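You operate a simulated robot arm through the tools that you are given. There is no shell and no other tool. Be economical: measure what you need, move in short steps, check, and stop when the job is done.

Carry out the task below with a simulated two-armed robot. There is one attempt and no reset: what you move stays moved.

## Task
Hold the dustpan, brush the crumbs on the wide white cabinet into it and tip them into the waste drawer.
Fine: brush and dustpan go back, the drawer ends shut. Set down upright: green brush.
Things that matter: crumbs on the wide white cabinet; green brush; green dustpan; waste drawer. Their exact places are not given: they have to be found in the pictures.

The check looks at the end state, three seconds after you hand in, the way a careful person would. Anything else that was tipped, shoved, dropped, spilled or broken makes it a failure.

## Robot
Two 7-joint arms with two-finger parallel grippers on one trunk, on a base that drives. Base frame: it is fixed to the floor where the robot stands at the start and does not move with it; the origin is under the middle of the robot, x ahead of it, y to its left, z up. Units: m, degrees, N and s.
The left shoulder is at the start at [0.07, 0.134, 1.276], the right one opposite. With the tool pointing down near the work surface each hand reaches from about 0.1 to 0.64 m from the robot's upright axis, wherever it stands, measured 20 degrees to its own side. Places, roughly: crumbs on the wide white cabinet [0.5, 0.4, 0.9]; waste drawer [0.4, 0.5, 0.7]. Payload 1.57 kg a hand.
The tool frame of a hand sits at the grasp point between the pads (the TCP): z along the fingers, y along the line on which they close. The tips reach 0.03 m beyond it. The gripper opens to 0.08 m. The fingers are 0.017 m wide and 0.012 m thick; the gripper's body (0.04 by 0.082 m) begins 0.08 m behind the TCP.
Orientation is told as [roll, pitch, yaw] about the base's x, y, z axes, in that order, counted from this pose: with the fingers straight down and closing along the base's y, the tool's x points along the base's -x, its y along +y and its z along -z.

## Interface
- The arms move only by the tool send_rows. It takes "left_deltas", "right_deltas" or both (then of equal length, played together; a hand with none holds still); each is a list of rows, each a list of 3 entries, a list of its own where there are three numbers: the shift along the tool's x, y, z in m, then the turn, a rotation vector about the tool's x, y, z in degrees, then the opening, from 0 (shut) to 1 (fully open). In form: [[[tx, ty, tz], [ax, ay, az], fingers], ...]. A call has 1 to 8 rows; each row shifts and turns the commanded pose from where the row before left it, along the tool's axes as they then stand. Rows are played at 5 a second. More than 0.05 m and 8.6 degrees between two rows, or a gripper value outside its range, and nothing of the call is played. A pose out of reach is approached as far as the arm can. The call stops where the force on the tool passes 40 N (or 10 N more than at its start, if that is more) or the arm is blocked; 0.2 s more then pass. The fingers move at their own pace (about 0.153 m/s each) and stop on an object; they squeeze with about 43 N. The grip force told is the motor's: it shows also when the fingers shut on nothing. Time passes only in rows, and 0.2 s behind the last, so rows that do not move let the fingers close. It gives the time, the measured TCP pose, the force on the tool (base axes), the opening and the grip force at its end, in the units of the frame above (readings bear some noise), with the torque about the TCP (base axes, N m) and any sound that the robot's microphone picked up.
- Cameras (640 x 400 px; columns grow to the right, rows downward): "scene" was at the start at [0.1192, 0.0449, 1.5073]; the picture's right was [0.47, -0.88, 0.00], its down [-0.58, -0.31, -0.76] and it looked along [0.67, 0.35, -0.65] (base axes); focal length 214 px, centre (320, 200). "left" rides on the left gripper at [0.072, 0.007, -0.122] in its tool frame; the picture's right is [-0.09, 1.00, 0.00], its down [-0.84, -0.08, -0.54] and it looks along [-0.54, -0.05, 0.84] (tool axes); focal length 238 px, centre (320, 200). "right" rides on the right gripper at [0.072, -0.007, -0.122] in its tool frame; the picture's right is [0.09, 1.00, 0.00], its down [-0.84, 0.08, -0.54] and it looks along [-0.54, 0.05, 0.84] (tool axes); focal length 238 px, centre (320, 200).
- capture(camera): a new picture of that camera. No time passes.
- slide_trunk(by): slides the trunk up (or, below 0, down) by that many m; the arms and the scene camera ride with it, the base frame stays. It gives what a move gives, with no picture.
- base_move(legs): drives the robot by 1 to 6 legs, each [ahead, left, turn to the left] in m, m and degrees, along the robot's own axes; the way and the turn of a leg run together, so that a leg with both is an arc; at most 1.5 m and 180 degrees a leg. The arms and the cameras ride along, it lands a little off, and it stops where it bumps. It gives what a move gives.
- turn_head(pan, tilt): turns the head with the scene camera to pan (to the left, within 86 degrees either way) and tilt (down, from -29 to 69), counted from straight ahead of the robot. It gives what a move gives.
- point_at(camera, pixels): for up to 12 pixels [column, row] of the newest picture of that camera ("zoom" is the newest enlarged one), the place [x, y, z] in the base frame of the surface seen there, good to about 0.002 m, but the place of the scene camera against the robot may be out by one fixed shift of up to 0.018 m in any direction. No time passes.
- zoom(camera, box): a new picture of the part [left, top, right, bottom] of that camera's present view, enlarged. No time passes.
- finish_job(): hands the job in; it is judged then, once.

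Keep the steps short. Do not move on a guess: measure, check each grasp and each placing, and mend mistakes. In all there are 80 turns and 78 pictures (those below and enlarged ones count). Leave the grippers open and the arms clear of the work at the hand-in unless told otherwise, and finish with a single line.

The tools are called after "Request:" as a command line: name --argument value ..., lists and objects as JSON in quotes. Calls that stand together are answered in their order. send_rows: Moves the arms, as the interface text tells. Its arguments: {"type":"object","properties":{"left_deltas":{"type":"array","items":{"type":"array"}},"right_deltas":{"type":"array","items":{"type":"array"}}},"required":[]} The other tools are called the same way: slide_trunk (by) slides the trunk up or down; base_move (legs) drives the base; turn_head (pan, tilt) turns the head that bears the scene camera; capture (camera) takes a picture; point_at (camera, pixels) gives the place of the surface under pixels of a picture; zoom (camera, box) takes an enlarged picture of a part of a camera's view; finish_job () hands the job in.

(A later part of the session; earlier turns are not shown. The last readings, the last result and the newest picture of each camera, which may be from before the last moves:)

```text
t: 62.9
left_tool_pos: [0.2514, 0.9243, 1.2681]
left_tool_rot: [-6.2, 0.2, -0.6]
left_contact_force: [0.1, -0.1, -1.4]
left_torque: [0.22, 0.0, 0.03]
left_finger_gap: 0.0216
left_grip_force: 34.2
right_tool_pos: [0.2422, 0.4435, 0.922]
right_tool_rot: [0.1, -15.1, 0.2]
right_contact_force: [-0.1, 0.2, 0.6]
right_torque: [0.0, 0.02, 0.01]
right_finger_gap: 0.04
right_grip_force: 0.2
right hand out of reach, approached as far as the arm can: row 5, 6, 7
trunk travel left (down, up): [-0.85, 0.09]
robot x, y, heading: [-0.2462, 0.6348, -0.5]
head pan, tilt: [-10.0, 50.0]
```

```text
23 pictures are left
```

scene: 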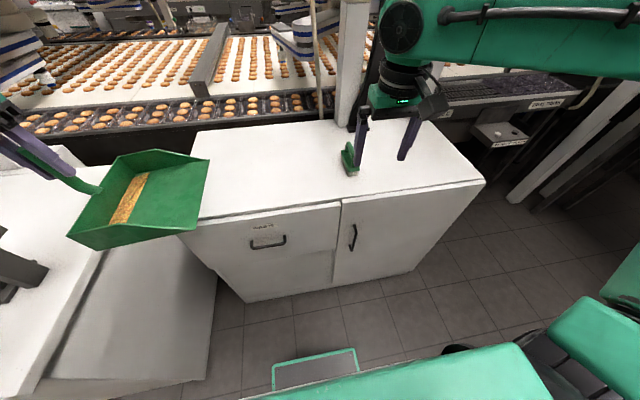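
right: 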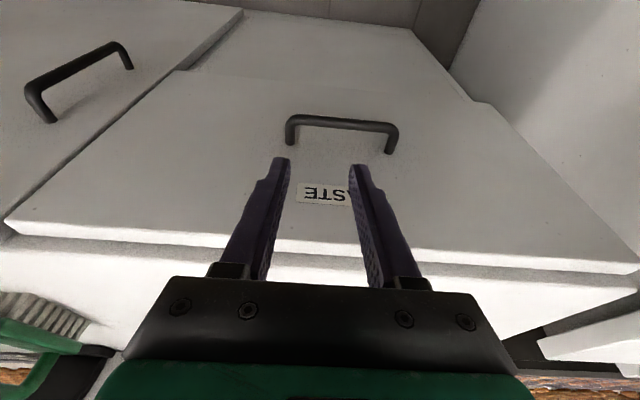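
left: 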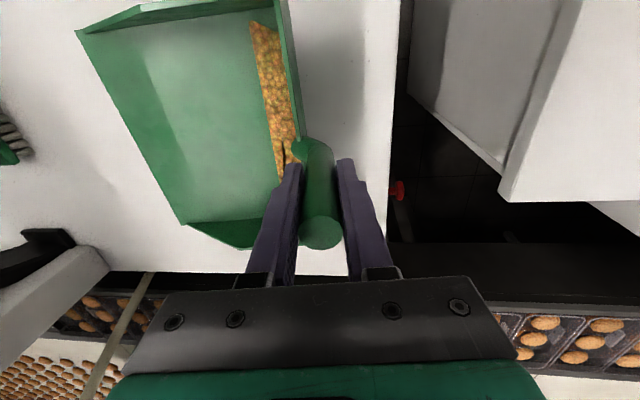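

The arm is at its lower limit here; the trunk can give the depth. I raise the hand 7 cm and slide the trunk down 0.15 m (pan bottom stays above 0.98, clear of cabinet and counter).

Request:
send_rows --right_deltas '[[[0, 0.0265, -0.035], [0, 0, 0], 0.5], [[0, 0, -0.035], [0, 0, 0], 0.5], [[0, 0, 0], [0, 0, 0], 0.5]]'

Request:
slide_trunk --by -0.15

Request:
capture --camera "scene"

```text
t: 63.7
left_tool_pos: [0.2527, 0.9226, 1.2684]
left_tool_rot: [-6.1, 0.1, -0.6]
left_contact_force: [-0.1, -0.5, -2.7]
left_torque: [0.2, 0.03, -0.01]
left_finger_gap: 0.0217
left_grip_force: 34.4
right_tool_pos: [0.2247, 0.4694, 0.9908]
right_tool_rot: [0.0, -15.2, 0.4]
right_contact_force: [-0.6, 0.0, 0.0]
right_torque: [0.02, -0.01, -0.06]
right_finger_gap: 0.0401
right_grip_force: 0.0
trunk travel left (down, up): [-0.85, 0.09]
robot x, y, heading: [-0.2461, 0.6365, -0.4]
head pan, tilt: [-10.0, 50.0]
```

```text
t: 65.5
left_tool_pos: [0.2512, 0.9235, 1.1189]
left_tool_rot: [-6.1, 0.1, -0.5]
left_contact_force: [-0.3, -0.8, -1.7]
left_torque: [0.22, 0.0, -0.01]
left_finger_gap: 0.0217
left_grip_force: 35.2
right_tool_pos: [0.2224, 0.4699, 0.8411]
right_tool_rot: [0.0, -15.2, 0.1]
right_contact_force: [-0.1, 0.9, 0.0]
right_torque: [0.0, -0.02, -0.03]
right_finger_gap: 0.04
right_grip_force: 0.0
trunk travel left (down, up): [-0.7, 0.24]
robot x, y, heading: [-0.244, 0.6372, -0.3]
head pan, tilt: [-10.0, 50.0]
```

```text
22 pictures are left
```

scene: 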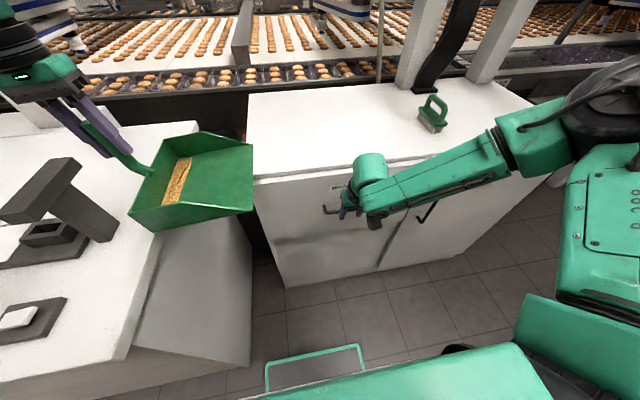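

Now forward horizontally, above the bar, to x≈0.284, then check in the hand view.

Request:
send_rows --right_deltas '[[[-0.02, 0, 0.0054], [0, 0, 0], 0.5], [[-0.02, 0, 0.0054], [0, 0, 0], 0.5], [[-0.0189, 0, 0.005], [0, 0, 0], 0.5], [[0, 0, 0], [0, 0, 0], 0.5]]'

Request:
capture --camera "right"

```text
t: 66.5
left_tool_pos: [0.2518, 0.9244, 1.1181]
left_tool_rot: [-6.3, -0.1, -0.6]
left_contact_force: [0.3, -0.3, -2.1]
left_torque: [0.22, -0.01, -0.02]
left_finger_gap: 0.0216
left_grip_force: 35.0
right_tool_pos: [0.2849, 0.4709, 0.8399]
right_tool_rot: [0.1, -15.2, 0.3]
right_contact_force: [0.8, 0.0, -0.8]
right_torque: [-0.01, -0.01, 0.02]
right_finger_gap: 0.0401
right_grip_force: 0.1
trunk travel left (down, up): [-0.7, 0.24]
robot x, y, heading: [-0.2439, 0.6379, -0.5]
head pan, tilt: [-10.0, 50.0]
```

```text
21 pictures are left
```

right: 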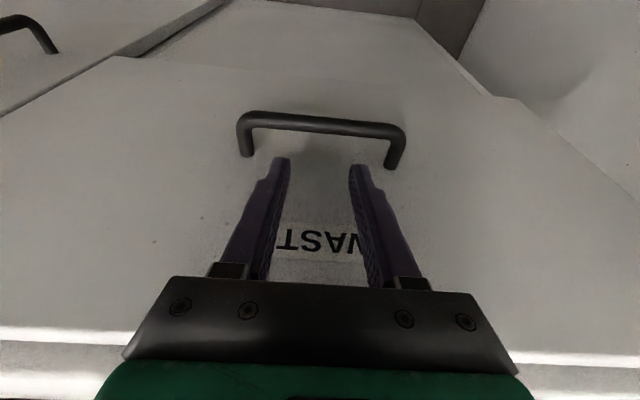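

The fingers sit centred inside the U, between bar and front. I slide them down along the tool axis by 42 mm.

Request:
send_rows --right_deltas '[[[0, 0, 0.015], [0, 0, 0], 0.5], [[0, 0, 0.015], [0, 0, 0], 0.5], [[0, 0, 0.012], [0, 0, 0], 0.5], [[0, 0, 0], [0, 0, 0], 0.5]]'

Request:
capture --camera "right"

```text
t: 67.5
left_tool_pos: [0.2497, 0.9257, 1.1175]
left_tool_rot: [-6.2, -0.1, -0.4]
left_contact_force: [-0.1, -0.2, -2.1]
left_torque: [0.22, 0.01, 0.04]
left_finger_gap: 0.0216
left_grip_force: 34.5
right_tool_pos: [0.2798, 0.4592, 0.8172]
right_tool_rot: [0.2, -15.5, 0.3]
right_contact_force: [0.9, 1.0, 12.6]
right_torque: [-0.15, -0.06, 0.01]
right_finger_gap: 0.0394
right_grip_force: 0.2
right hand out of reach, approached as far as the arm can: row 1, 2, 3
trunk travel left (down, up): [-0.7, 0.24]
robot x, y, heading: [-0.243, 0.6414, -0.5]
head pan, tilt: [-10.0, 50.0]
```

```text
20 pictures are left
```

right: 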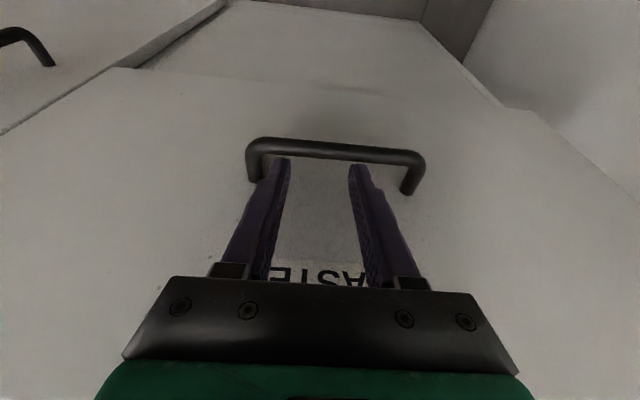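

The arm ran out of reach again and a finger rests on the bar (12 N). I lift off, pull the hand back 10 cm, drive the base 0.10 m forward for more reach, then come again.

Request:
send_rows --right_deltas '[[[0, 0, -0.025], [0, 0, 0], 0.5], [[0, 0.01, -0.025], [0, 0, 0], 0.5], [[0.032, 0, -0.009], [0, 0, 0], 0.5], [[0.032, 0, -0.009], [0, 0, 0], 0.5], [[0.032, 0, -0.009], [0, 0, 0], 0.5], [[0, 0, 0], [0, 0, 0], 0.5]]'

Request:
base_move --legs '[[0.1, 0, 0]]'

Request:
capture --camera "right"

```text
t: 68.9
left_tool_pos: [0.2518, 0.9249, 1.1186]
left_tool_rot: [-6.1, 0.1, -0.4]
left_contact_force: [0.1, 0.0, -2.7]
left_torque: [0.21, -0.02, 0.0]
left_finger_gap: 0.0217
left_grip_force: 34.3
right_tool_pos: [0.1671, 0.4675, 0.8623]
right_tool_rot: [0.1, -15.1, 0.2]
right_contact_force: [0.4, -0.5, -0.3]
right_torque: [-0.01, 0.01, 0.02]
right_finger_gap: 0.0399
right_grip_force: 0.0
trunk travel left (down, up): [-0.7, 0.24]
robot x, y, heading: [-0.2462, 0.6395, -0.4]
head pan, tilt: [-10.0, 50.0]
```

```text
t: 70.0
left_tool_pos: [0.35, 0.9232, 1.118]
left_tool_rot: [-6.3, 0.0, -0.5]
left_contact_force: [0.0, 0.3, -1.9]
left_torque: [0.25, 0.03, -0.02]
left_finger_gap: 0.0216
left_grip_force: 34.8
right_tool_pos: [0.2665, 0.4667, 0.861]
right_tool_rot: [0.1, -15.1, 0.2]
right_contact_force: [0.3, -0.3, -0.2]
right_torque: [-0.02, -0.02, -0.01]
right_finger_gap: 0.0403
right_grip_force: 0.0
trunk travel left (down, up): [-0.7, 0.24]
robot x, y, heading: [-0.1431, 0.6405, -0.4]
head pan, tilt: [-10.0, 50.0]
```

```text
19 pictures are left
```

right: 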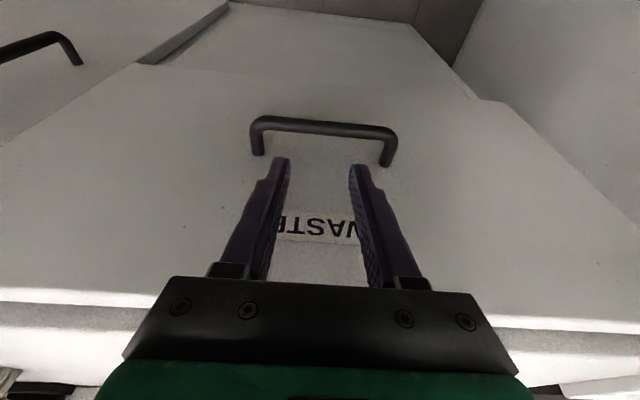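

Now shift 12 mm forward and go down along the tool axis by 60 mm.

Request:
send_rows --right_deltas '[[[-0.012, 0.003, 0.003], [0, 0, 0], 0.5], [[0, 0, 0.015], [0, 0, 0], 0.5], [[0, 0, 0.015], [0, 0, 0], 0.5], [[0, 0, 0.015], [0, 0, 0], 0.5], [[0, 0, 0.015], [0, 0, 0], 0.5], [[0, 0, 0], [0, 0, 0], 0.5]]'

Request:
capture --camera "right"

```text
t: 71.1
left_tool_pos: [0.3492, 0.9229, 1.1191]
left_tool_rot: [-6.1, 0.0, -0.6]
left_contact_force: [1.1, 0.6, -3.4]
left_torque: [0.21, 0.05, -0.01]
left_finger_gap: 0.0216
left_grip_force: 35.2
right_tool_pos: [0.293, 0.4716, 0.8265]
right_tool_rot: [0.0, -16.2, 0.2]
right_contact_force: [-25.0, -2.2, 14.6]
right_torque: [-0.08, -2.37, -0.43]
right_finger_gap: 0.0402
right_grip_force: 0.2
trunk travel left (down, up): [-0.7, 0.24]
robot x, y, heading: [-0.1462, 0.635, -0.8]
head pan, tilt: [-10.0, 50.0]
stopped in row 5 (right hand): the force on the tool passed its limit (the readings are from after the stop); the commanded pose is now the measured one
```

```text
18 pictures are left
```

right: 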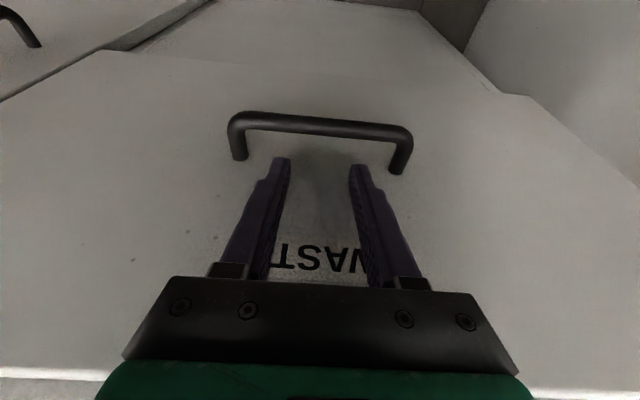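

The tip touches the drawer front (25 N), nothing moved. I back off 8 mm, reduce the tilt to −8° for more play, and go down again with the target x≈0.294.

Request:
send_rows --right_deltas '[[[0.0077, 0, -0.0021], [0, 0, 0], 0.5], [[0, 0, 0], [0, 8, 0], 0.5], [[-0.0017, 0, 0.0093], [0, 0, 0], 0.5], [[-0.0017, 0, 0.0093], [0, 0, 0], 0.5], [[-0.0017, 0, 0.0093], [0, 0, 0], 0.5], [[0, 0, 0], [0, 0, 0], 0.5]]'

Request:
capture --camera "right"

```text
t: 71.9
left_tool_pos: [0.3447, 0.922, 1.1205]
left_tool_rot: [-6.2, -0.3, -0.7]
left_contact_force: [0.3, 0.6, -2.8]
left_torque: [0.22, 0.02, -0.02]
left_finger_gap: 0.0214
left_grip_force: 34.0
right_tool_pos: [0.2806, 0.4709, 0.8186]
right_tool_rot: [0.0, -7.9, 0.2]
right_contact_force: [-26.2, 1.4, 9.3]
right_torque: [-0.33, -2.5, -0.3]
right_finger_gap: 0.04
right_grip_force: 0.0
trunk travel left (down, up): [-0.7, 0.24]
robot x, y, heading: [-0.1441, 0.6372, -0.6]
head pan, tilt: [-10.0, 50.0]
stopped in row 4 (right hand): the force on the tool passed its limit (the readings are from after the stop); the commanded pose is now the measured one
```

```text
17 pictures are left
```

right: 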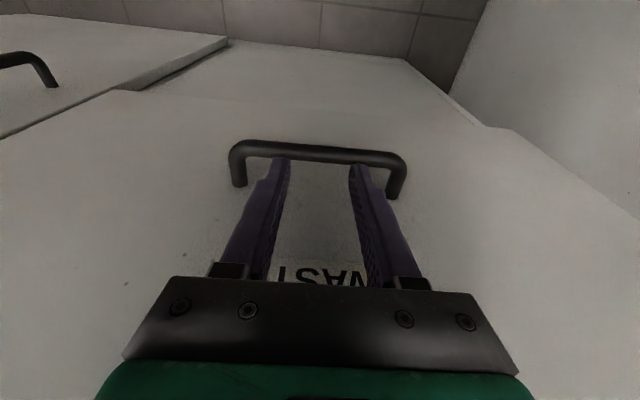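

The torque shows the contact is about 9.5 cm above the TCP: the gripper body meets the drawer front, so more tilt is needed. I back off, tilt to −25°, line up at (0.274, 0.471, 0.832) and go 29 mm down along the tool axis.

Request:
send_rows --right_deltas '[[[0.0156, 0, -0.0325], [0, 0, 0], 0.5], [[0, 0, 0], [0, -8.5, 0], 0.5], [[0, 0, 0], [0, -8.5, 0], 0.5], [[-0.0054, 0, 0.0208], [0, 0, 0], 0.5], [[0, 0, 0.01], [0, 0, 0], 0.5], [[0, 0, 0.01], [0, 0, 0], 0.5], [[0, 0, 0.009], [0, 0, 0], 0.5], [[0, 0, 0], [0, 0, 0], 0.5]]'

Request:
capture --camera "right"

```text
t: 73.7
left_tool_pos: [0.347, 0.9214, 1.1209]
left_tool_rot: [-6.2, -0.2, -0.6]
left_contact_force: [0.9, 0.0, -1.6]
left_torque: [0.19, -0.01, 0.0]
left_finger_gap: 0.0215
left_grip_force: 34.2
right_tool_pos: [0.2901, 0.4712, 0.8032]
right_tool_rot: [0.0, -25.1, 0.3]
right_contact_force: [-17.7, 0.9, 6.9]
right_torque: [0.0, 0.3, -0.34]
right_finger_gap: 0.0396
right_grip_force: 0.0
trunk travel left (down, up): [-0.7, 0.24]
robot x, y, heading: [-0.1433, 0.6363, -0.6]
head pan, tilt: [-10.0, 50.0]
```

```text
16 pictures are left
```

right: 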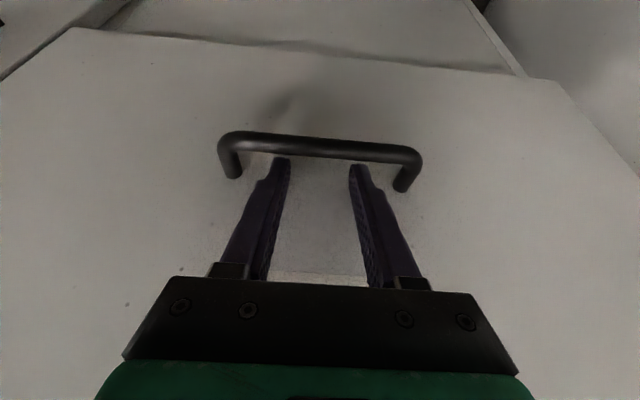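

The fingers are behind the bar now (tips hidden by it, tip lightly on the front). I pull the drawer open by driving the base 0.25 m back.

Request:
base_move --legs '[[-0.25, 0, 0]]'

Request:
capture --camera "scene"

```text
t: 75.5
left_tool_pos: [0.1056, 0.923, 1.1165]
left_tool_rot: [-6.2, 0.1, -0.8]
left_contact_force: [0.7, -0.3, -3.3]
left_torque: [0.24, 0.03, -0.02]
left_finger_gap: 0.0216
left_grip_force: 34.3
right_tool_pos: [0.0461, 0.4703, 0.8024]
right_tool_rot: [0.1, -24.8, 0.0]
right_contact_force: [0.2, -0.5, 0.4]
right_torque: [-0.04, 0.01, -0.01]
right_finger_gap: 0.0401
right_grip_force: 0.0
trunk travel left (down, up): [-0.7, 0.24]
robot x, y, heading: [-0.3949, 0.6403, -0.8]
head pan, tilt: [-10.0, 50.0]
```

```text
15 pictures are left
```

scene: 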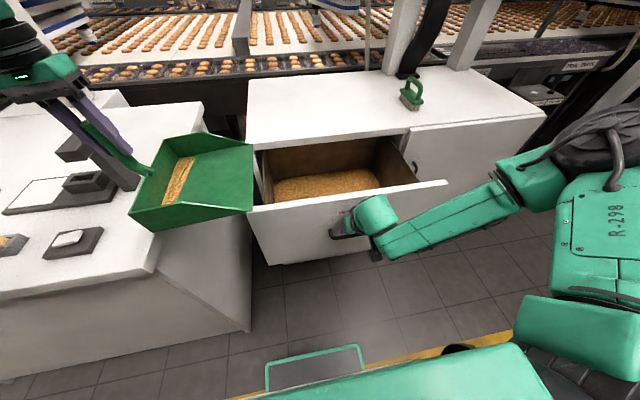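

The drawer is open and wide. Now I unhook the right hand (back along its axis, then up), and lift the pan 3 cm more.

Request:
send_rows --right_deltas '[[[0, 0, -0.025], [0, 0, 0], 0.5], [[0, 0, -0.03], [0, 0, 0], 0.5], [[-0.0165, 0, -0.036], [0, 0, 0], 0.5], [[-0.0165, 0, -0.036], [0, 0, 0], 0.5], [[-0.0165, 0, -0.036], [0, 0, 0], 0.5], [[-0.0165, 0, -0.036], [0, 0, 0], 0.5], [[-0.0165, 0, -0.036], [0, 0, 0], 0.5]]' --left_deltas '[[[0, 0, -0.01], [0, 0, 0], 0], [[0, 0, -0.01], [0, 0, 0], 0], [[0, 0, -0.01], [0, 0, 0], 0], [[0, 0, -0.005], [0, 0, 0], 0], [[0, 0, 0], [0, 0, 0], 0], [[0, 0, 0], [0, 0, 0], 0], [[0, 0, 0], [0, 0, 0], 0]]'

Request:
base_move --legs '[[0, -0.42, 0], [0.1, 0, 0]]'

Request:
turn_head --pan 25 --tilt 50

Request:
capture --camera "scene"

```text
t: 77.1
left_tool_pos: [0.1038, 0.9275, 1.1528]
left_tool_rot: [-6.2, 0.0, -0.8]
left_contact_force: [-0.1, -1.2, -1.4]
left_torque: [0.18, 0.04, 0.0]
left_finger_gap: 0.0213
left_grip_force: 34.8
right_tool_pos: [0.0298, 0.476, 1.0392]
right_tool_rot: [0.0, -24.9, 0.1]
right_contact_force: [1.1, -0.3, 0.6]
right_torque: [-0.01, -0.01, 0.01]
right_finger_gap: 0.0398
right_grip_force: 0.0
right hand out of reach, approached as far as the arm can: row 4
trunk travel left (down, up): [-0.7, 0.24]
robot x, y, heading: [-0.395, 0.6406, -0.7]
head pan, tilt: [-10.0, 50.0]
```

```text
t: 80.4
left_tool_pos: [0.196, 0.5082, 1.1547]
left_tool_rot: [-6.1, 0.1, -0.9]
left_contact_force: [-0.3, -0.2, -2.3]
left_torque: [0.24, 0.03, -0.01]
left_finger_gap: 0.0217
left_grip_force: 34.5
right_tool_pos: [0.1232, 0.0568, 1.0382]
right_tool_rot: [0.1, -25.0, 0.0]
right_contact_force: [-0.1, -0.1, -0.2]
right_torque: [-0.03, 0.01, -0.01]
right_finger_gap: 0.0399
right_grip_force: 0.1
trunk travel left (down, up): [-0.7, 0.24]
robot x, y, heading: [-0.2979, 0.2255, -0.5]
head pan, tilt: [-10.0, 50.0]
```

```text
t: 81.4
left_tool_pos: [0.1965, 0.5085, 1.1542]
left_tool_rot: [-6.2, 0.0, -0.9]
left_contact_force: [-0.2, 0.2, -2.4]
left_torque: [0.21, 0.02, 0.06]
left_finger_gap: 0.0214
left_grip_force: 34.1
right_tool_pos: [0.1238, 0.0561, 1.0382]
right_tool_rot: [0.1, -25.0, 0.1]
right_contact_force: [1.1, -0.4, -0.3]
right_torque: [0.0, -0.03, 0.02]
right_finger_gap: 0.04
right_grip_force: 0.0
trunk travel left (down, up): [-0.7, 0.24]
robot x, y, heading: [-0.3001, 0.2229, -0.9]
head pan, tilt: [25.0, 50.0]
```

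```text
14 pictures are left
```

scene: 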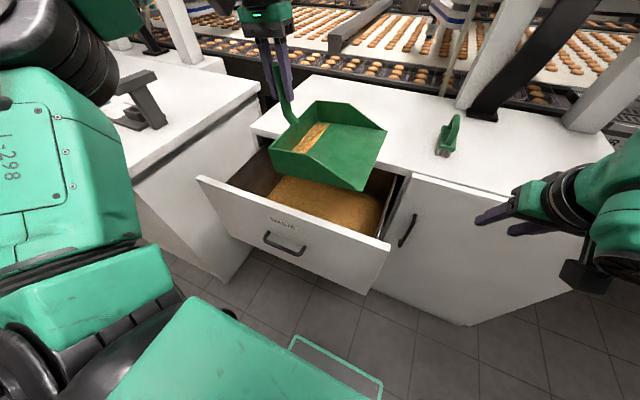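

The pan is right above the open drawer. I turn it flat by −45° yaw (lip toward back-right), keeping its small back-tilt, and read the result.

Request:
send_rows --left_deltas '[[[-0.01, 0, 0], [0, 0, 7.5], 0], [[-0.01, 0, 0], [0, 0, 7.5], 0], [[0, 0, 0], [0, 0, 7.5], 0], [[0, 0, 0], [0, 0, 7.5], 0], [[0, 0, 0], [0, 0, 7.5], 0], [[0, 0, 0], [0, 0, 7.5], 0], [[0, 0, 0], [0, 0, 0], 0]]'

```text
t: 83.0
left_tool_pos: [0.2172, 0.5054, 1.1539]
left_tool_rot: [-4.3, -4.3, -45.8]
left_contact_force: [-0.3, -0.4, -2.7]
left_torque: [0.15, -0.12, 0.0]
left_finger_gap: 0.0215
left_grip_force: 34.4
right_tool_pos: [0.1235, 0.0567, 1.0376]
right_tool_rot: [0.2, -25.0, 0.0]
right_contact_force: [0.0, -0.3, -0.2]
right_torque: [-0.02, 0.07, -0.02]
right_finger_gap: 0.0402
right_grip_force: 0.0
trunk travel left (down, up): [-0.7, 0.24]
robot x, y, heading: [-0.3025, 0.2196, -0.9]
head pan, tilt: [25.0, 50.0]
```

Good. Now I tip: about the tool x axis, 8 rows of 8.2°, about 61° in all.

Request:
send_rows --left_deltas '[[[0, 0, 0], [-8.2, 0, 0], 0], [[0, 0, 0], [-8.2, 0, 0], 0], [[0, 0, 0], [-8.2, 0, 0], 0], [[0, 0, 0], [-8.2, 0, 0], 0], [[0, 0, 0], [-8.2, 0, 0], 0], [[0, 0, 0], [-8.2, 0, 0], 0], [[0, 0, 0], [-8.2, 0, 0], 0], [[0, 0, 0], [-8.2, 0, 0], 0]]'

Request:
capture --camera "scene"

```text
t: 84.8
left_tool_pos: [0.2173, 0.5071, 1.1525]
left_tool_rot: [61.3, -4.4, -45.7]
left_contact_force: [0.2, 0.7, -2.1]
left_torque: [-0.08, 0.09, 0.02]
left_finger_gap: 0.0216
left_grip_force: 34.3
right_tool_pos: [0.1235, 0.0565, 1.0382]
right_tool_rot: [0.1, -25.0, 0.2]
right_contact_force: [-0.3, 0.4, -0.6]
right_torque: [0.01, 0.04, 0.02]
right_finger_gap: 0.0404
right_grip_force: 0.1
trunk travel left (down, up): [-0.7, 0.24]
robot x, y, heading: [-0.302, 0.2231, -0.8]
head pan, tilt: [25.0, 50.0]
```

```text
13 pictures are left
```

scene: 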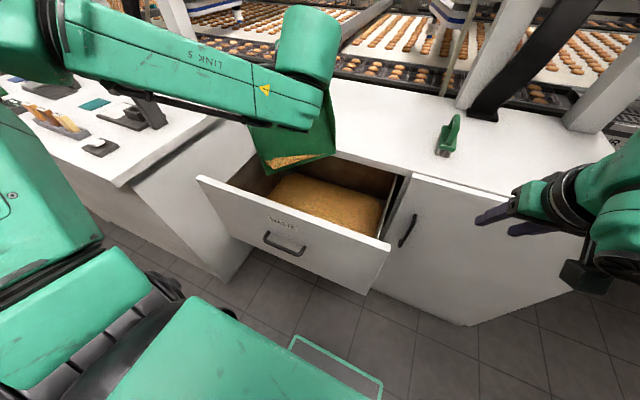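

The pan is tipped, and crumbs lie at the lip around (290,160). I let a second pass with a bit more tilt, then look closely.

Request:
send_rows --left_deltas '[[[0, 0, 0], [-6, 0, 0], 0], [[0, 0, 0], [-6, 0, 0], 0], [[0, 0, 0], [0, 0, 0], 0], [[0, 0, 0], [0, 0, 0], 0], [[0, 0, 0], [0, 0, 0], 0], [[0, 0, 0], [0, 0, 0], 0]]'

Request:
zoom --camera "scene" --box '[190, 100, 410, 290]'

Request:
capture --camera "left"

```text
t: 86.2
left_tool_pos: [0.2174, 0.5085, 1.155]
left_tool_rot: [73.2, -4.2, -45.7]
left_contact_force: [-2.3, -0.7, -1.1]
left_torque: [-0.33, 0.45, -0.1]
left_finger_gap: 0.0217
left_grip_force: 34.9
right_tool_pos: [0.123, 0.0559, 1.0386]
right_tool_rot: [0.2, -25.0, 0.0]
right_contact_force: [-0.2, -0.1, -0.5]
right_torque: [-0.02, 0.02, -0.01]
right_finger_gap: 0.0397
right_grip_force: 0.1
trunk travel left (down, up): [-0.7, 0.24]
robot x, y, heading: [-0.305, 0.2211, -0.9]
head pan, tilt: [25.0, 50.0]
```

```text
2.11 times, centred on (300, 195) of scene
```

zoom: 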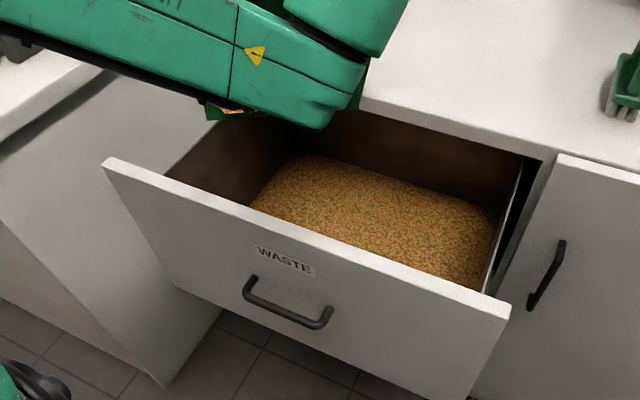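

```text
11 pictures are left
```

left: 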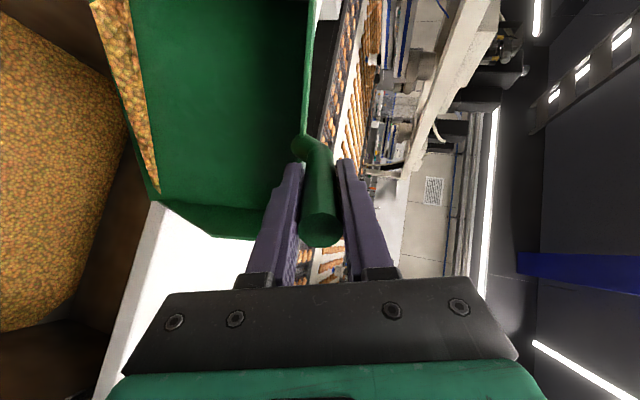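

A strip of crumbs still lies along the lip. I measure where the lip is relative to the drawer.

Request:
point_at --camera "left" --pixels '[[155, 195], [95, 8], [130, 90], [120, 150], [40, 120], [140, 230], [200, 120], [115, 290], [300, 150], [100, 330], [20, 20]]'

Request:
zoom --camera "left" --box '[40, 0, 240, 260]'

```text
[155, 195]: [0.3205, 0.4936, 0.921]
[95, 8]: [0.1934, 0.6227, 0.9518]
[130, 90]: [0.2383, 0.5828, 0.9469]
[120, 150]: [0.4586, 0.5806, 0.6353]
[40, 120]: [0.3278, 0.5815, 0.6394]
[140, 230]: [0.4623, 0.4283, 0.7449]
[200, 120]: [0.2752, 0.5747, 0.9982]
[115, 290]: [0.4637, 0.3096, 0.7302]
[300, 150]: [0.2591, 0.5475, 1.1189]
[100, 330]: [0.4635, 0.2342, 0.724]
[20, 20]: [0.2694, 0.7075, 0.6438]
```

```text
1.54 times, centred on (140, 130) of left
```

zoom: 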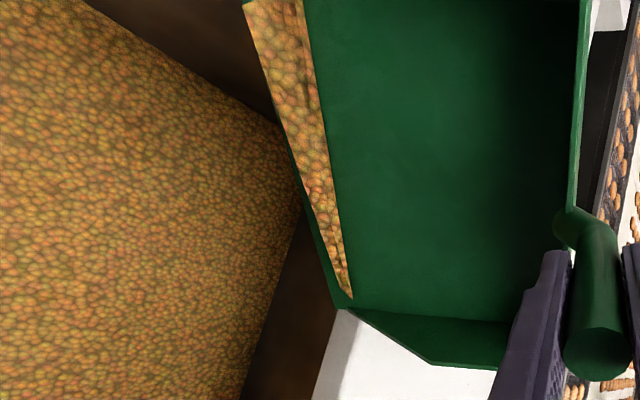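

One lip corner touches the cabinet's edge (x 0.32, z 0.921), so the pan sits too far forward. I lift 2 cm, move it 6 cm back over the drawer's middle, tilt a little more and jog it slightly.

Request:
send_rows --left_deltas '[[[0, 0.019, -0.006], [0, 0, 0], 0], [[0.0137, -0.0083, -0.0273], [0, 0, 0], 0], [[0.0137, -0.0083, -0.0273], [0, 0, 0], 0], [[0, 0, 0], [-6, 0, 0], 0], [[0, 0, 0], [-5, 0, 0], 0], [[0, 0.015, 0], [0, 0, 0], 0], [[0, -0.015, 0], [0, 0, 0], 0], [[0, 0, 0], [0, 0, 0], 0]]'

Request:
capture --camera "left"

```text
t: 88.0
left_tool_pos: [0.1557, 0.4875, 1.1707]
left_tool_rot: [84.2, -4.4, -45.7]
left_contact_force: [-0.1, -0.4, -2.2]
left_torque: [-0.2, 0.18, -0.01]
left_finger_gap: 0.0214
left_grip_force: 34.5
right_tool_pos: [0.1232, 0.0557, 1.0383]
right_tool_rot: [0.1, -25.0, 0.0]
right_contact_force: [-0.8, 0.2, 0.8]
right_torque: [0.0, -0.02, -0.01]
right_finger_gap: 0.04
right_grip_force: 0.2
trunk travel left (down, up): [-0.7, 0.24]
robot x, y, heading: [-0.3016, 0.2197, -0.7]
head pan, tilt: [25.0, 50.0]
```

```text
9 pictures are left
```

left: 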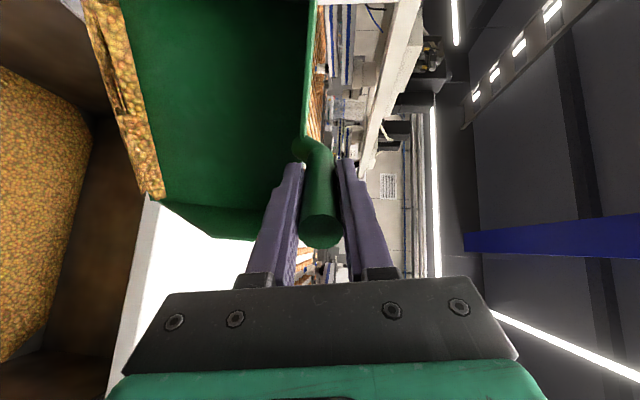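

The strip still clings at 84°. I tilt further, past the vertical (to about 110°), drawing the hand back at the same time to keep the lip over the drawer, and jog once more.

Request:
send_rows --left_deltas '[[[0.002, -0.003, -0.03], [-8, 0, 0], 0], [[0.002, -0.003, -0.03], [-8, 0, 0], 0], [[0.002, -0.003, -0.03], [-8, 0, 0], 0], [[0, 0.02, 0], [0, 0, 0], 0], [[0, -0.02, 0], [0, 0, 0], 0], [[0, 0, 0], [0, 0, 0], 0], [[0, 0, 0], [0, 0, 0], 0], [[0, 0, 0], [0, 0, 0], 0]]'

Request:
capture --camera "left"

```text
t: 89.8
left_tool_pos: [0.1665, 0.4876, 1.2051]
left_tool_rot: [108.0, -4.4, -45.9]
left_contact_force: [0.1, 0.4, -1.1]
left_torque: [-0.21, 0.21, 0.0]
left_finger_gap: 0.0216
left_grip_force: 34.4
left hand out of reach, approached as far as the arm can: row 1, 2, 3
right_tool_pos: [0.1225, 0.0567, 1.0378]
right_tool_rot: [0.1, -24.9, 0.1]
right_contact_force: [0.0, -0.1, -0.6]
right_torque: [0.01, 0.03, -0.01]
right_finger_gap: 0.0398
right_grip_force: 0.1
trunk travel left (down, up): [-0.7, 0.24]
robot x, y, heading: [-0.3017, 0.2195, -0.9]
head pan, tilt: [25.0, 50.0]
```

```text
8 pictures are left
```

left: 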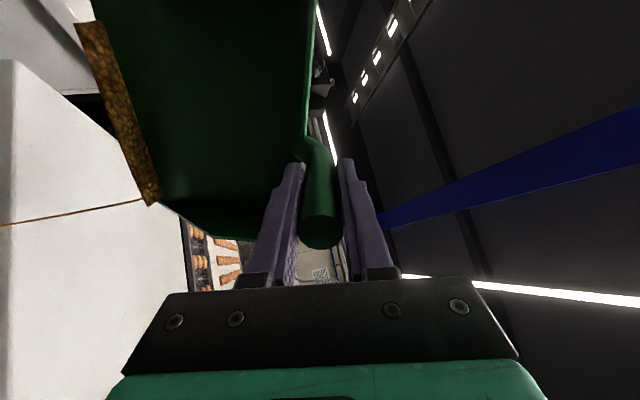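

A thin stream is now running from the lip's front corner, and that corner lies beyond the drawer, over the cabinet top. I turn back at once to below 80° and look at what is where.

Request:
send_rows --left_deltas '[[[0, 0, -0.02], [8.6, 0, 0], 0], [[0, 0, -0.02], [8.6, 0, 0], 0], [[0, 0, 0], [8.6, 0, 0], 0], [[0, 0, 0], [8.6, 0, 0], 0]]'

Request:
capture --camera "scene"

Request:
capture --camera "left"

```text
t: 90.8
left_tool_pos: [0.1483, 0.4576, 1.1983]
left_tool_rot: [73.8, -4.5, -45.7]
left_contact_force: [-0.8, -0.1, -2.1]
left_torque: [-0.16, 0.16, 0.0]
left_finger_gap: 0.0215
left_grip_force: 34.5
left hand out of reach, approached as far as the arm can: row 2
right_tool_pos: [0.1222, 0.0568, 1.0383]
right_tool_rot: [-0.1, -24.9, 0.0]
right_contact_force: [-0.3, 0.2, 0.3]
right_torque: [0.02, -0.01, 0.0]
right_finger_gap: 0.0399
right_grip_force: 0.1
trunk travel left (down, up): [-0.7, 0.24]
robot x, y, heading: [-0.2985, 0.2216, -0.7]
head pan, tilt: [25.0, 50.0]
```

```text
7 pictures are left
```

scene: 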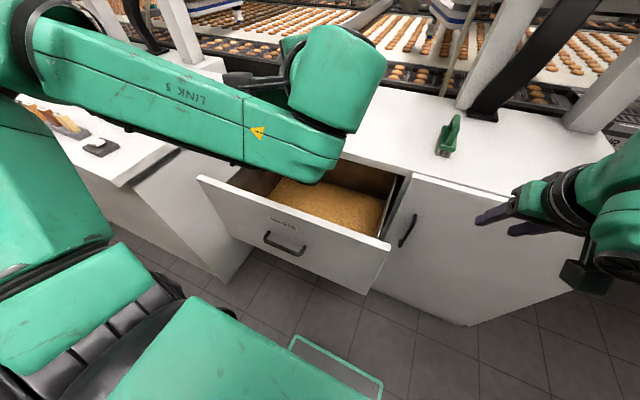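

```text
6 pictures are left
```

left: 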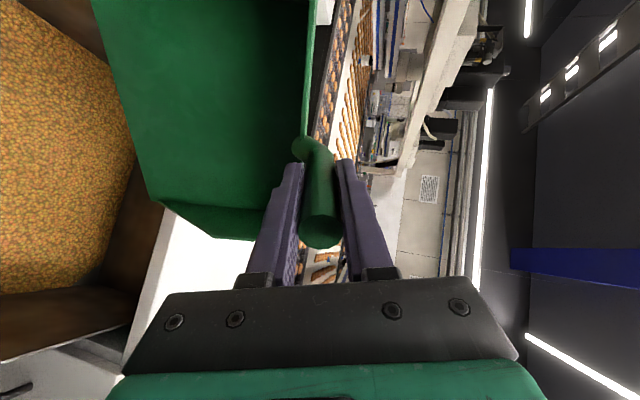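

The pan is empty now. I tilt it back level and turn it back to its old heading, then look for stray crumbs.

Request:
send_rows --left_deltas '[[[0, 0, 0], [8.5, 0, 0], 0], [[0, 0, 0], [8.5, 0, 0], 0], [[0, 0, 0], [8.5, 0, 0], 0], [[0, 0, 0], [8.5, 0, 0], 0], [[0, 0, 0], [8.5, 0, 0], 0], [[0, 0, 0], [8.5, 0, 0], 0], [[0, 0, 0], [8.5, 0, 0], 0], [[0, 0, 0], [8.5, 0, 0], 0]]'

Request:
send_rows --left_deltas '[[[0, 0, 0], [5.5, -4.5, 0], 0], [[0, 0, 0], [0, 0, -7.5], 0], [[0, 0, 0], [0, 0, -7.5], 0], [[0, 0, 0], [0, 0, -7.5], 0], [[0, 0, 0], [0, 0, -7.5], 0], [[0, 0, 0], [0, 0, -7.5], 0], [[0, 0, 0], [0, 0, -7.5], 0], [[0, 0, 0], [0, 0, 0], 0]]'

Request:
capture --camera "scene"

```text
t: 92.6
left_tool_pos: [0.1503, 0.4588, 1.1986]
left_tool_rot: [5.7, -4.3, -45.7]
left_contact_force: [0.4, 0.5, -3.4]
left_torque: [0.09, -0.08, 0.0]
left_finger_gap: 0.0218
left_grip_force: 34.8
right_tool_pos: [0.1248, 0.0568, 1.0366]
right_tool_rot: [0.0, -24.9, 0.0]
right_contact_force: [0.2, 1.1, -0.1]
right_torque: [0.02, -0.02, -0.02]
right_finger_gap: 0.0402
right_grip_force: 0.0
trunk travel left (down, up): [-0.7, 0.24]
robot x, y, heading: [-0.2998, 0.2199, -1.1]
head pan, tilt: [25.0, 50.0]
```

```text
t: 94.4
left_tool_pos: [0.1498, 0.4576, 1.1987]
left_tool_rot: [-5.9, -6.4, -0.6]
left_contact_force: [0.0, -0.5, -2.3]
left_torque: [0.21, -0.01, 0.01]
left_finger_gap: 0.0216
left_grip_force: 34.6
right_tool_pos: [0.1227, 0.0563, 1.0389]
right_tool_rot: [0.2, -25.0, -0.1]
right_contact_force: [-0.4, 0.0, -1.7]
right_torque: [0.0, -0.01, 0.0]
right_finger_gap: 0.0403
right_grip_force: 0.1
trunk travel left (down, up): [-0.7, 0.24]
robot x, y, heading: [-0.3018, 0.2253, -0.9]
head pan, tilt: [25.0, 50.0]
```

```text
5 pictures are left
```

scene: 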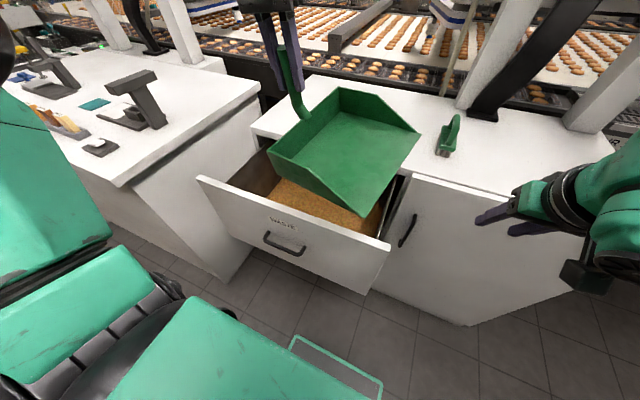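

The pan is empty, crumbs fell into the drawer as far as visible. Next I level the pan, drive back and left so the right hand is in front of the drawer beside its handle (y≈0.37), and lower that hand closed to z≈0.80.

Request:
send_rows --left_deltas '[[[0, 0, 0], [-5.5, 0, 0], 0], [[0, 0, 0], [0, 6.4, 0], 0], [[0, 0, 0], [0, 0, 0], 0]]'

Request:
base_move --legs '[[-0.2, 0, 0.8], [0, 0.315, 0]]'

Request:
send_rows --right_deltas '[[[0.0166, 0, 0.0355], [0, 0, 0], 0.2], [[0.0166, 0, 0.0355], [0, 0, 0], 0], [[0.0166, 0, 0.0355], [0, 0, 0], 0], [[0.0166, 0, 0.0355], [0, 0, 0], 0], [[0.0166, 0, 0.0355], [0, 0, 0], 0], [[0.0166, 0, 0.0355], [0, 0, 0], 0], [[0, 0, 0], [0, 0, 0], 0]]'

```text
t: 95.2
left_tool_pos: [0.151, 0.4584, 1.1988]
left_tool_rot: [-0.6, 0.0, -0.6]
left_contact_force: [-0.3, 0.9, -2.7]
left_torque: [0.18, -0.02, 0.02]
left_finger_gap: 0.0214
left_grip_force: 34.5
right_tool_pos: [0.1227, 0.0559, 1.0391]
right_tool_rot: [0.0, -24.9, 0.2]
right_contact_force: [0.0, 0.9, 0.6]
right_torque: [-0.02, 0.02, 0.0]
right_finger_gap: 0.0398
right_grip_force: 0.0
trunk travel left (down, up): [-0.7, 0.24]
robot x, y, heading: [-0.3005, 0.221, -0.9]
head pan, tilt: [25.0, 50.0]
```

```text
t: 98.6
left_tool_pos: [-0.0543, 0.7793, 1.1992]
left_tool_rot: [-0.5, 0.0, 0.0]
left_contact_force: [0.7, 0.8, -3.4]
left_torque: [0.2, -0.03, 0.0]
left_finger_gap: 0.0213
left_grip_force: 34.8
right_tool_pos: [-0.0767, 0.3785, 1.0367]
right_tool_rot: [0.1, -25.0, 0.5]
right_contact_force: [0.2, -0.1, 0.3]
right_torque: [-0.01, -0.02, 0.0]
right_finger_gap: 0.04
right_grip_force: 0.1
trunk travel left (down, up): [-0.7, 0.24]
robot x, y, heading: [-0.503, 0.5424, -0.3]
head pan, tilt: [25.0, 50.0]
```

```text
t: 100.2
left_tool_pos: [-0.0538, 0.7813, 1.1995]
left_tool_rot: [-0.6, -0.2, -0.1]
left_contact_force: [0.1, -0.4, -1.8]
left_torque: [0.19, -0.03, -0.01]
left_finger_gap: 0.0217
left_grip_force: 34.5
right_tool_pos: [-0.0804, 0.3764, 0.8014]
right_tool_rot: [0.0, -25.0, 0.5]
right_contact_force: [0.5, -0.5, 0.6]
right_torque: [-0.02, 0.0, 0.0]
right_finger_gap: 0.0
right_grip_force: 21.7
trunk travel left (down, up): [-0.7, 0.24]
robot x, y, heading: [-0.5035, 0.5414, -0.1]
head pan, tilt: [25.0, 50.0]
```

The closed fingers are in front of the drawer at (−0.08, 0.376, 0.80), beside the handle. I push the drawer shut by driving 0.37 m forward.

Request:
base_move --legs '[[0.37, 0, 0]]'

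Request:
turn_head --pan -5 --tilt 52

Request:
capture --camera "scene"

```text
t: 102.5
left_tool_pos: [0.3147, 0.7808, 1.2003]
left_tool_rot: [-0.5, -0.1, 0.1]
left_contact_force: [-0.5, -0.1, -1.3]
left_torque: [0.16, 0.01, 0.0]
left_finger_gap: 0.0216
left_grip_force: 35.1
right_tool_pos: [0.2894, 0.3773, 0.8012]
right_tool_rot: [0.2, -24.7, 0.6]
right_contact_force: [-15.3, 0.6, -7.8]
right_torque: [0.02, 0.52, -0.02]
right_finger_gap: 0.0001
right_grip_force: 20.9
trunk travel left (down, up): [-0.7, 0.24]
robot x, y, heading: [-0.1325, 0.5414, 0.0]
head pan, tilt: [25.0, 50.0]
```

```text
t: 103.5
left_tool_pos: [0.316, 0.7806, 1.1993]
left_tool_rot: [-0.5, -0.1, 0.0]
left_contact_force: [-0.4, 0.0, -1.7]
left_torque: [0.18, -0.01, 0.0]
left_finger_gap: 0.0214
left_grip_force: 35.0
right_tool_pos: [0.2893, 0.3764, 0.8018]
right_tool_rot: [0.1, -24.7, 0.7]
right_contact_force: [-6.5, 0.4, 1.8]
right_torque: [-0.02, 0.1, -0.04]
right_finger_gap: 0.0001
right_grip_force: 21.2
trunk travel left (down, up): [-0.7, 0.24]
robot x, y, heading: [-0.1309, 0.5378, -0.0]
head pan, tilt: [-5.0, 52.0]
```

```text
4 pictures are left
```

scene: 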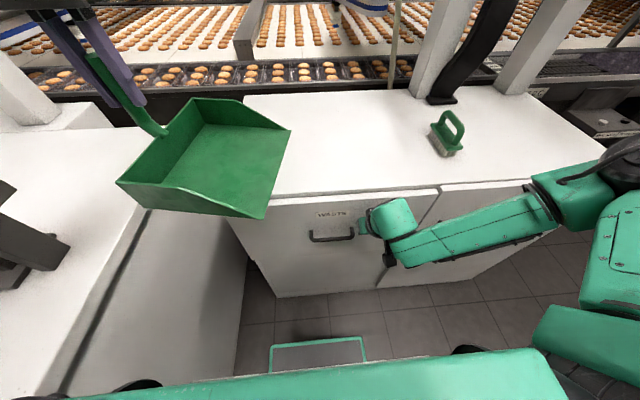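

The drawer looks shut and the cabinet top looks clean. I check the drawer front's plane against the door's, and where the visible clean area lies.

Request:
point_at --camera "scene" --pixels '[[290, 225], [300, 250], [405, 275], [440, 260], [480, 200], [295, 165], [285, 195], [430, 195], [470, 187], [300, 110]]'

Request:
zoom --camera "scene" --box '[230, 80, 480, 290]'

```text
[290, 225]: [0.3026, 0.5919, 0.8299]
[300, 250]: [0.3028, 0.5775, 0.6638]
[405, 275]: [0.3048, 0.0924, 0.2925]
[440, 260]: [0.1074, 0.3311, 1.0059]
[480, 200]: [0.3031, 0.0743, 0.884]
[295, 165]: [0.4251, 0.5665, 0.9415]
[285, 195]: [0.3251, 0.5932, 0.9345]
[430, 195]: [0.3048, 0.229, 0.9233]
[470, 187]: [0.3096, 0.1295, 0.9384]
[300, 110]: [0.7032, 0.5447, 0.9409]
```

```text
1.90 times, centred on (355, 185) of scene
```

zoom: 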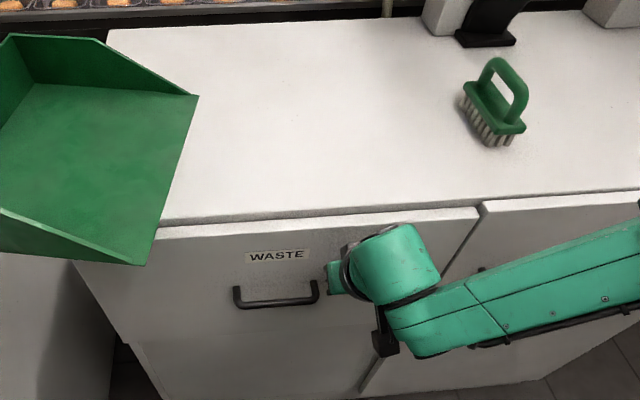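

The drawer is flush with the door (both x≈0.303), the top is clean and the brush stands. I draw the right hand back and up, then drive 0.13 m forward to set the pan home.

Request:
send_rows --right_deltas '[[[0.0408, 0, -0.019], [0, 0, 0], 0], [[-0.0169, 0, -0.0362], [0, 0, 0], 0], [[-0.0169, 0, -0.0362], [0, 0, 0], 0.3], [[-0.0169, 0, -0.0362], [0, 0, 0], 0.6], [[-0.0169, 0, -0.0362], [0, 0, 0], 1], [[-0.0169, 0, -0.0362], [0, 0, 0], 1], [[-0.0169, 0, -0.0362], [0, 0, 0], 1], [[0, 0, 0], [0, 0, 0], 1]]'

Request:
base_move --legs '[[0.13, 0, 0]]'

```text
t: 105.3
left_tool_pos: [0.3111, 0.7795, 1.2006]
left_tool_rot: [-0.6, -0.4, 0.0]
left_contact_force: [-0.9, 0.3, -2.6]
left_torque: [0.22, -0.03, 0.02]
left_finger_gap: 0.0216
left_grip_force: 34.3
right_tool_pos: [0.2881, 0.3712, 0.9181]
right_tool_rot: [0.1, -24.7, 0.5]
right_contact_force: [-25.8, -1.5, -7.5]
right_torque: [0.33, 0.73, -1.13]
right_finger_gap: 0.08
right_grip_force: 0.1
right hand out of reach, approached as far as the arm can: row 2, 3, 4, 5, 6, 7
trunk travel left (down, up): [-0.7, 0.24]
robot x, y, heading: [-0.1314, 0.5398, -0.2]
head pan, tilt: [-5.0, 52.0]
```

```text
t: 106.0
left_tool_pos: [0.3193, 0.7806, 1.2003]
left_tool_rot: [-0.6, -0.2, 0.0]
left_contact_force: [-0.4, 0.1, -2.2]
left_torque: [0.2, -0.06, 0.01]
left_finger_gap: 0.0216
left_grip_force: 34.7
right_tool_pos: [0.2891, 0.3726, 0.9153]
right_tool_rot: [0.2, -23.4, 0.2]
right_contact_force: [-17.3, -1.4, 9.1]
right_torque: [-0.33, 0.25, -0.86]
right_finger_gap: 0.0804
right_grip_force: 0.1
trunk travel left (down, up): [-0.7, 0.24]
robot x, y, heading: [-0.1247, 0.5407, 0.2]
head pan, tilt: [-5.0, 52.0]
stopped in leg 1: the force on the tool passed its limit (the readings are from after the stop); the commanded pose is now the measured one
```

The right hand couldn't rise there and pressed on the closed front; the base stopped at once. I back off 0.12 m, then raise the hand straight up in free space.

Request:
base_move --legs '[[-0.12, 0, 0]]'

Request:
send_rows --right_deltas '[[[0, -0.02, -0.04], [0, 0, 0], 1], [[-0.0169, -0.02, -0.0362], [0, 0, 0], 1], [[-0.0169, -0.02, -0.0362], [0, 0, 0], 1], [[-0.0169, -0.02, -0.0362], [0, 0, 0], 1], [[-0.0169, -0.02, -0.0362], [0, 0, 0], 1], [[0, 0, 0], [0, 0, 0], 1]]'

```text
t: 107.3
left_tool_pos: [0.2046, 0.7798, 1.1984]
left_tool_rot: [-0.6, 0.1, 0.0]
left_contact_force: [-0.3, -0.1, -3.0]
left_torque: [0.17, -0.02, -0.02]
left_finger_gap: 0.0214
left_grip_force: 34.9
right_tool_pos: [0.176, 0.3731, 0.9122]
right_tool_rot: [0.3, -23.3, 0.3]
right_contact_force: [0.0, -0.1, -0.2]
right_torque: [0.02, -0.02, 0.01]
right_finger_gap: 0.0801
right_grip_force: 0.0
trunk travel left (down, up): [-0.7, 0.24]
robot x, y, heading: [-0.2455, 0.5375, -0.1]
head pan, tilt: [-5.0, 52.0]
```

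```text
t: 108.7
left_tool_pos: [0.2045, 0.7811, 1.1978]
left_tool_rot: [-0.7, 0.1, -0.1]
left_contact_force: [0.4, 0.4, -2.9]
left_torque: [0.18, 0.03, 0.0]
left_finger_gap: 0.0216
left_grip_force: 34.4
right_tool_pos: [0.1886, 0.3218, 1.0215]
right_tool_rot: [0.3, -23.5, 0.3]
right_contact_force: [0.7, 0.3, -0.7]
right_torque: [-0.01, 0.02, 0.02]
right_finger_gap: 0.08
right_grip_force: 0.1
right hand out of reach, approached as far as the arm can: row 1, 2, 3
trunk travel left (down, up): [-0.7, 0.24]
robot x, y, heading: [-0.243, 0.5385, 0.0]
head pan, tilt: [-5.0, 52.0]
```

Free. I slide the trunk up 0.10 m so both hands are well above the top, and drive 0.245 m forward.

Request:
slide_trunk --by 0.1

Request:
base_move --legs '[[0.245, 0, 0]]'

Request:
send_rows --left_deltas '[[[-0.012, -0.023, 0.03], [0, 0, 0], 0], [[-0.012, -0.023, 0.03], [0, 0, 0], 0], [[-0.012, -0.023, 0.03], [0, 0, 0], 0], [[-0.012, -0.023, 0.03], [0, 0, 0], 0], [[0, 0, 0.03], [0, 0, 0], 0], [[0, 0, 0], [0, 0, 0], 0]]'

```text
t: 110.0
left_tool_pos: [0.2041, 0.7817, 1.299]
left_tool_rot: [-0.6, 0.0, 0.1]
left_contact_force: [-0.5, -1.1, -3.0]
left_torque: [0.17, 0.0, 0.01]
left_finger_gap: 0.0213
left_grip_force: 34.4
right_tool_pos: [0.1889, 0.3222, 1.1227]
right_tool_rot: [0.3, -23.4, 0.2]
right_contact_force: [-0.3, -0.2, -0.1]
right_torque: [0.0, 0.01, 0.02]
right_finger_gap: 0.08
right_grip_force: 0.1
trunk travel left (down, up): [-0.8, 0.14]
robot x, y, heading: [-0.2442, 0.5377, -0.3]
head pan, tilt: [-5.0, 52.0]
```

```text
t: 111.8
left_tool_pos: [0.4483, 0.7811, 1.3003]
left_tool_rot: [-0.4, -0.1, 0.1]
left_contact_force: [0.3, -0.8, -2.5]
left_torque: [0.17, -0.02, -0.01]
left_finger_gap: 0.0215
left_grip_force: 35.2
right_tool_pos: [0.4362, 0.3212, 1.123]
right_tool_rot: [0.2, -23.6, 0.3]
right_contact_force: [-0.2, 0.4, 0.4]
right_torque: [0.0, -0.04, -0.01]
right_finger_gap: 0.0802
right_grip_force: 0.1
trunk travel left (down, up): [-0.8, 0.14]
robot x, y, heading: [0.0091, 0.538, 0.1]
head pan, tilt: [-5.0, 52.0]
```

```text
t: 113.2
left_tool_pos: [0.5016, 0.6887, 1.1497]
left_tool_rot: [-0.5, 0.0, 0.0]
left_contact_force: [-0.9, -1.2, -2.6]
left_torque: [0.15, -0.04, 0.0]
left_finger_gap: 0.0213
left_grip_force: 33.9
right_tool_pos: [0.4375, 0.3213, 1.1218]
right_tool_rot: [0.3, -23.5, 0.3]
right_contact_force: [-0.2, -0.7, 0.5]
right_torque: [-0.02, 0.03, 0.02]
right_finger_gap: 0.0801
right_grip_force: 0.0
trunk travel left (down, up): [-0.8, 0.14]
robot x, y, heading: [-0.0, 0.5385, -0.2]
head pan, tilt: [-5.0, 52.0]
```

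I lower the pan another 6 cm and check its level and position once in the left view.

Request:
send_rows --left_deltas '[[[0.003, 0, 0.03], [0, 0, 0], 0], [[0, 0, 0.03], [0, 0, 0], 0], [[0, 0, 0], [0, 0, 0], 0]]'

Request:
capture --camera "left"

Request:
point_at --camera "left" --pixels '[[80, 34], [130, 126], [180, 220], [230, 120], [300, 130], [276, 6], [285, 110], [150, 60], [110, 300]]'

```text
t: 114.0
left_tool_pos: [0.4977, 0.6849, 1.0901]
left_tool_rot: [-0.5, 0.1, 0.1]
left_contact_force: [-0.3, 0.4, -2.5]
left_torque: [0.18, -0.03, -0.01]
left_finger_gap: 0.0216
left_grip_force: 34.8
right_tool_pos: [0.4377, 0.3221, 1.1235]
right_tool_rot: [0.3, -23.5, 0.2]
right_contact_force: [-0.1, -0.1, 0.0]
right_torque: [0.02, -0.01, -0.03]
right_finger_gap: 0.0798
right_grip_force: 0.0
trunk travel left (down, up): [-0.8, 0.14]
robot x, y, heading: [0.005, 0.5376, 0.0]
head pan, tilt: [-5.0, 52.0]
```

```text
2 pictures are left
```

left: 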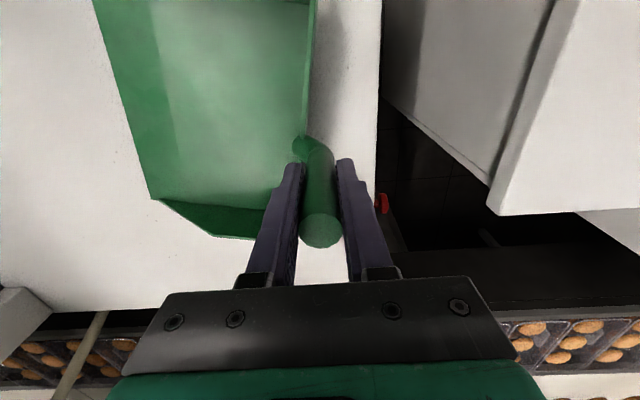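

```text
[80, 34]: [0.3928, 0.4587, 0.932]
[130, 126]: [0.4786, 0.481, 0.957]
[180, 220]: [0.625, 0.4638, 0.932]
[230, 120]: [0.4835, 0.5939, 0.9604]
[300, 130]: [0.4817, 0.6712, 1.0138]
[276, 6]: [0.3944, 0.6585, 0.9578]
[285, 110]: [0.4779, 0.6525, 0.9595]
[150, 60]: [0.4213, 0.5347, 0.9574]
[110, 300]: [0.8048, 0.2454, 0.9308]
```

The pan is level (lip z 0.957, floor 0.959), but seems to have turned a little about its handle. I measure its corners in the same picture.

Request:
point_at --camera "left" --pixels '[[154, 194], [102, 20], [128, 108], [312, 30], [304, 110], [250, 235], [170, 202], [315, 5]]'

```text
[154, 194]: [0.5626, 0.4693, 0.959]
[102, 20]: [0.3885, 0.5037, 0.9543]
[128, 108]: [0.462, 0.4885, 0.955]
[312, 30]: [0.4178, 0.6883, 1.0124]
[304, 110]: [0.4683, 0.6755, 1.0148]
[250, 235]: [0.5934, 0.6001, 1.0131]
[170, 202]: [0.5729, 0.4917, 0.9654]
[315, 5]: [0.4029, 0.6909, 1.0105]
```

It is yawed −11° about the handle. I turn the hand +11°, then lower it 22 mm gently onto the top.

Request:
send_rows --left_deltas '[[[0, 0, 0], [0, 0, -5.5], 0], [[0, 0, 0], [0, 0, -5.5], 0], [[0, 0, 0.012], [0, 0, 0], 0], [[0, 0, 0.006], [0, 0, 0], 0], [[0, 0, 0.003], [0, 0, 0], 0], [[0, 0, 0.002], [0, 0, 0], 0], [[0, 0, 0], [0, 0, 0], 0]]'

```text
t: 115.6
left_tool_pos: [0.4968, 0.6857, 1.0688]
left_tool_rot: [-0.6, -0.1, 11.1]
left_contact_force: [2.5, 2.5, 12.0]
left_torque: [0.18, 1.08, -0.06]
left_finger_gap: 0.0217
left_grip_force: 34.9
right_tool_pos: [0.4364, 0.3214, 1.1215]
right_tool_rot: [0.3, -23.5, 0.3]
right_contact_force: [-1.2, -0.7, -0.1]
right_torque: [-0.01, -0.04, 0.01]
right_finger_gap: 0.0798
right_grip_force: 0.1
trunk travel left (down, up): [-0.8, 0.14]
robot x, y, heading: [0.0053, 0.5405, -0.0]
head pan, tilt: [-5.0, 52.0]
```

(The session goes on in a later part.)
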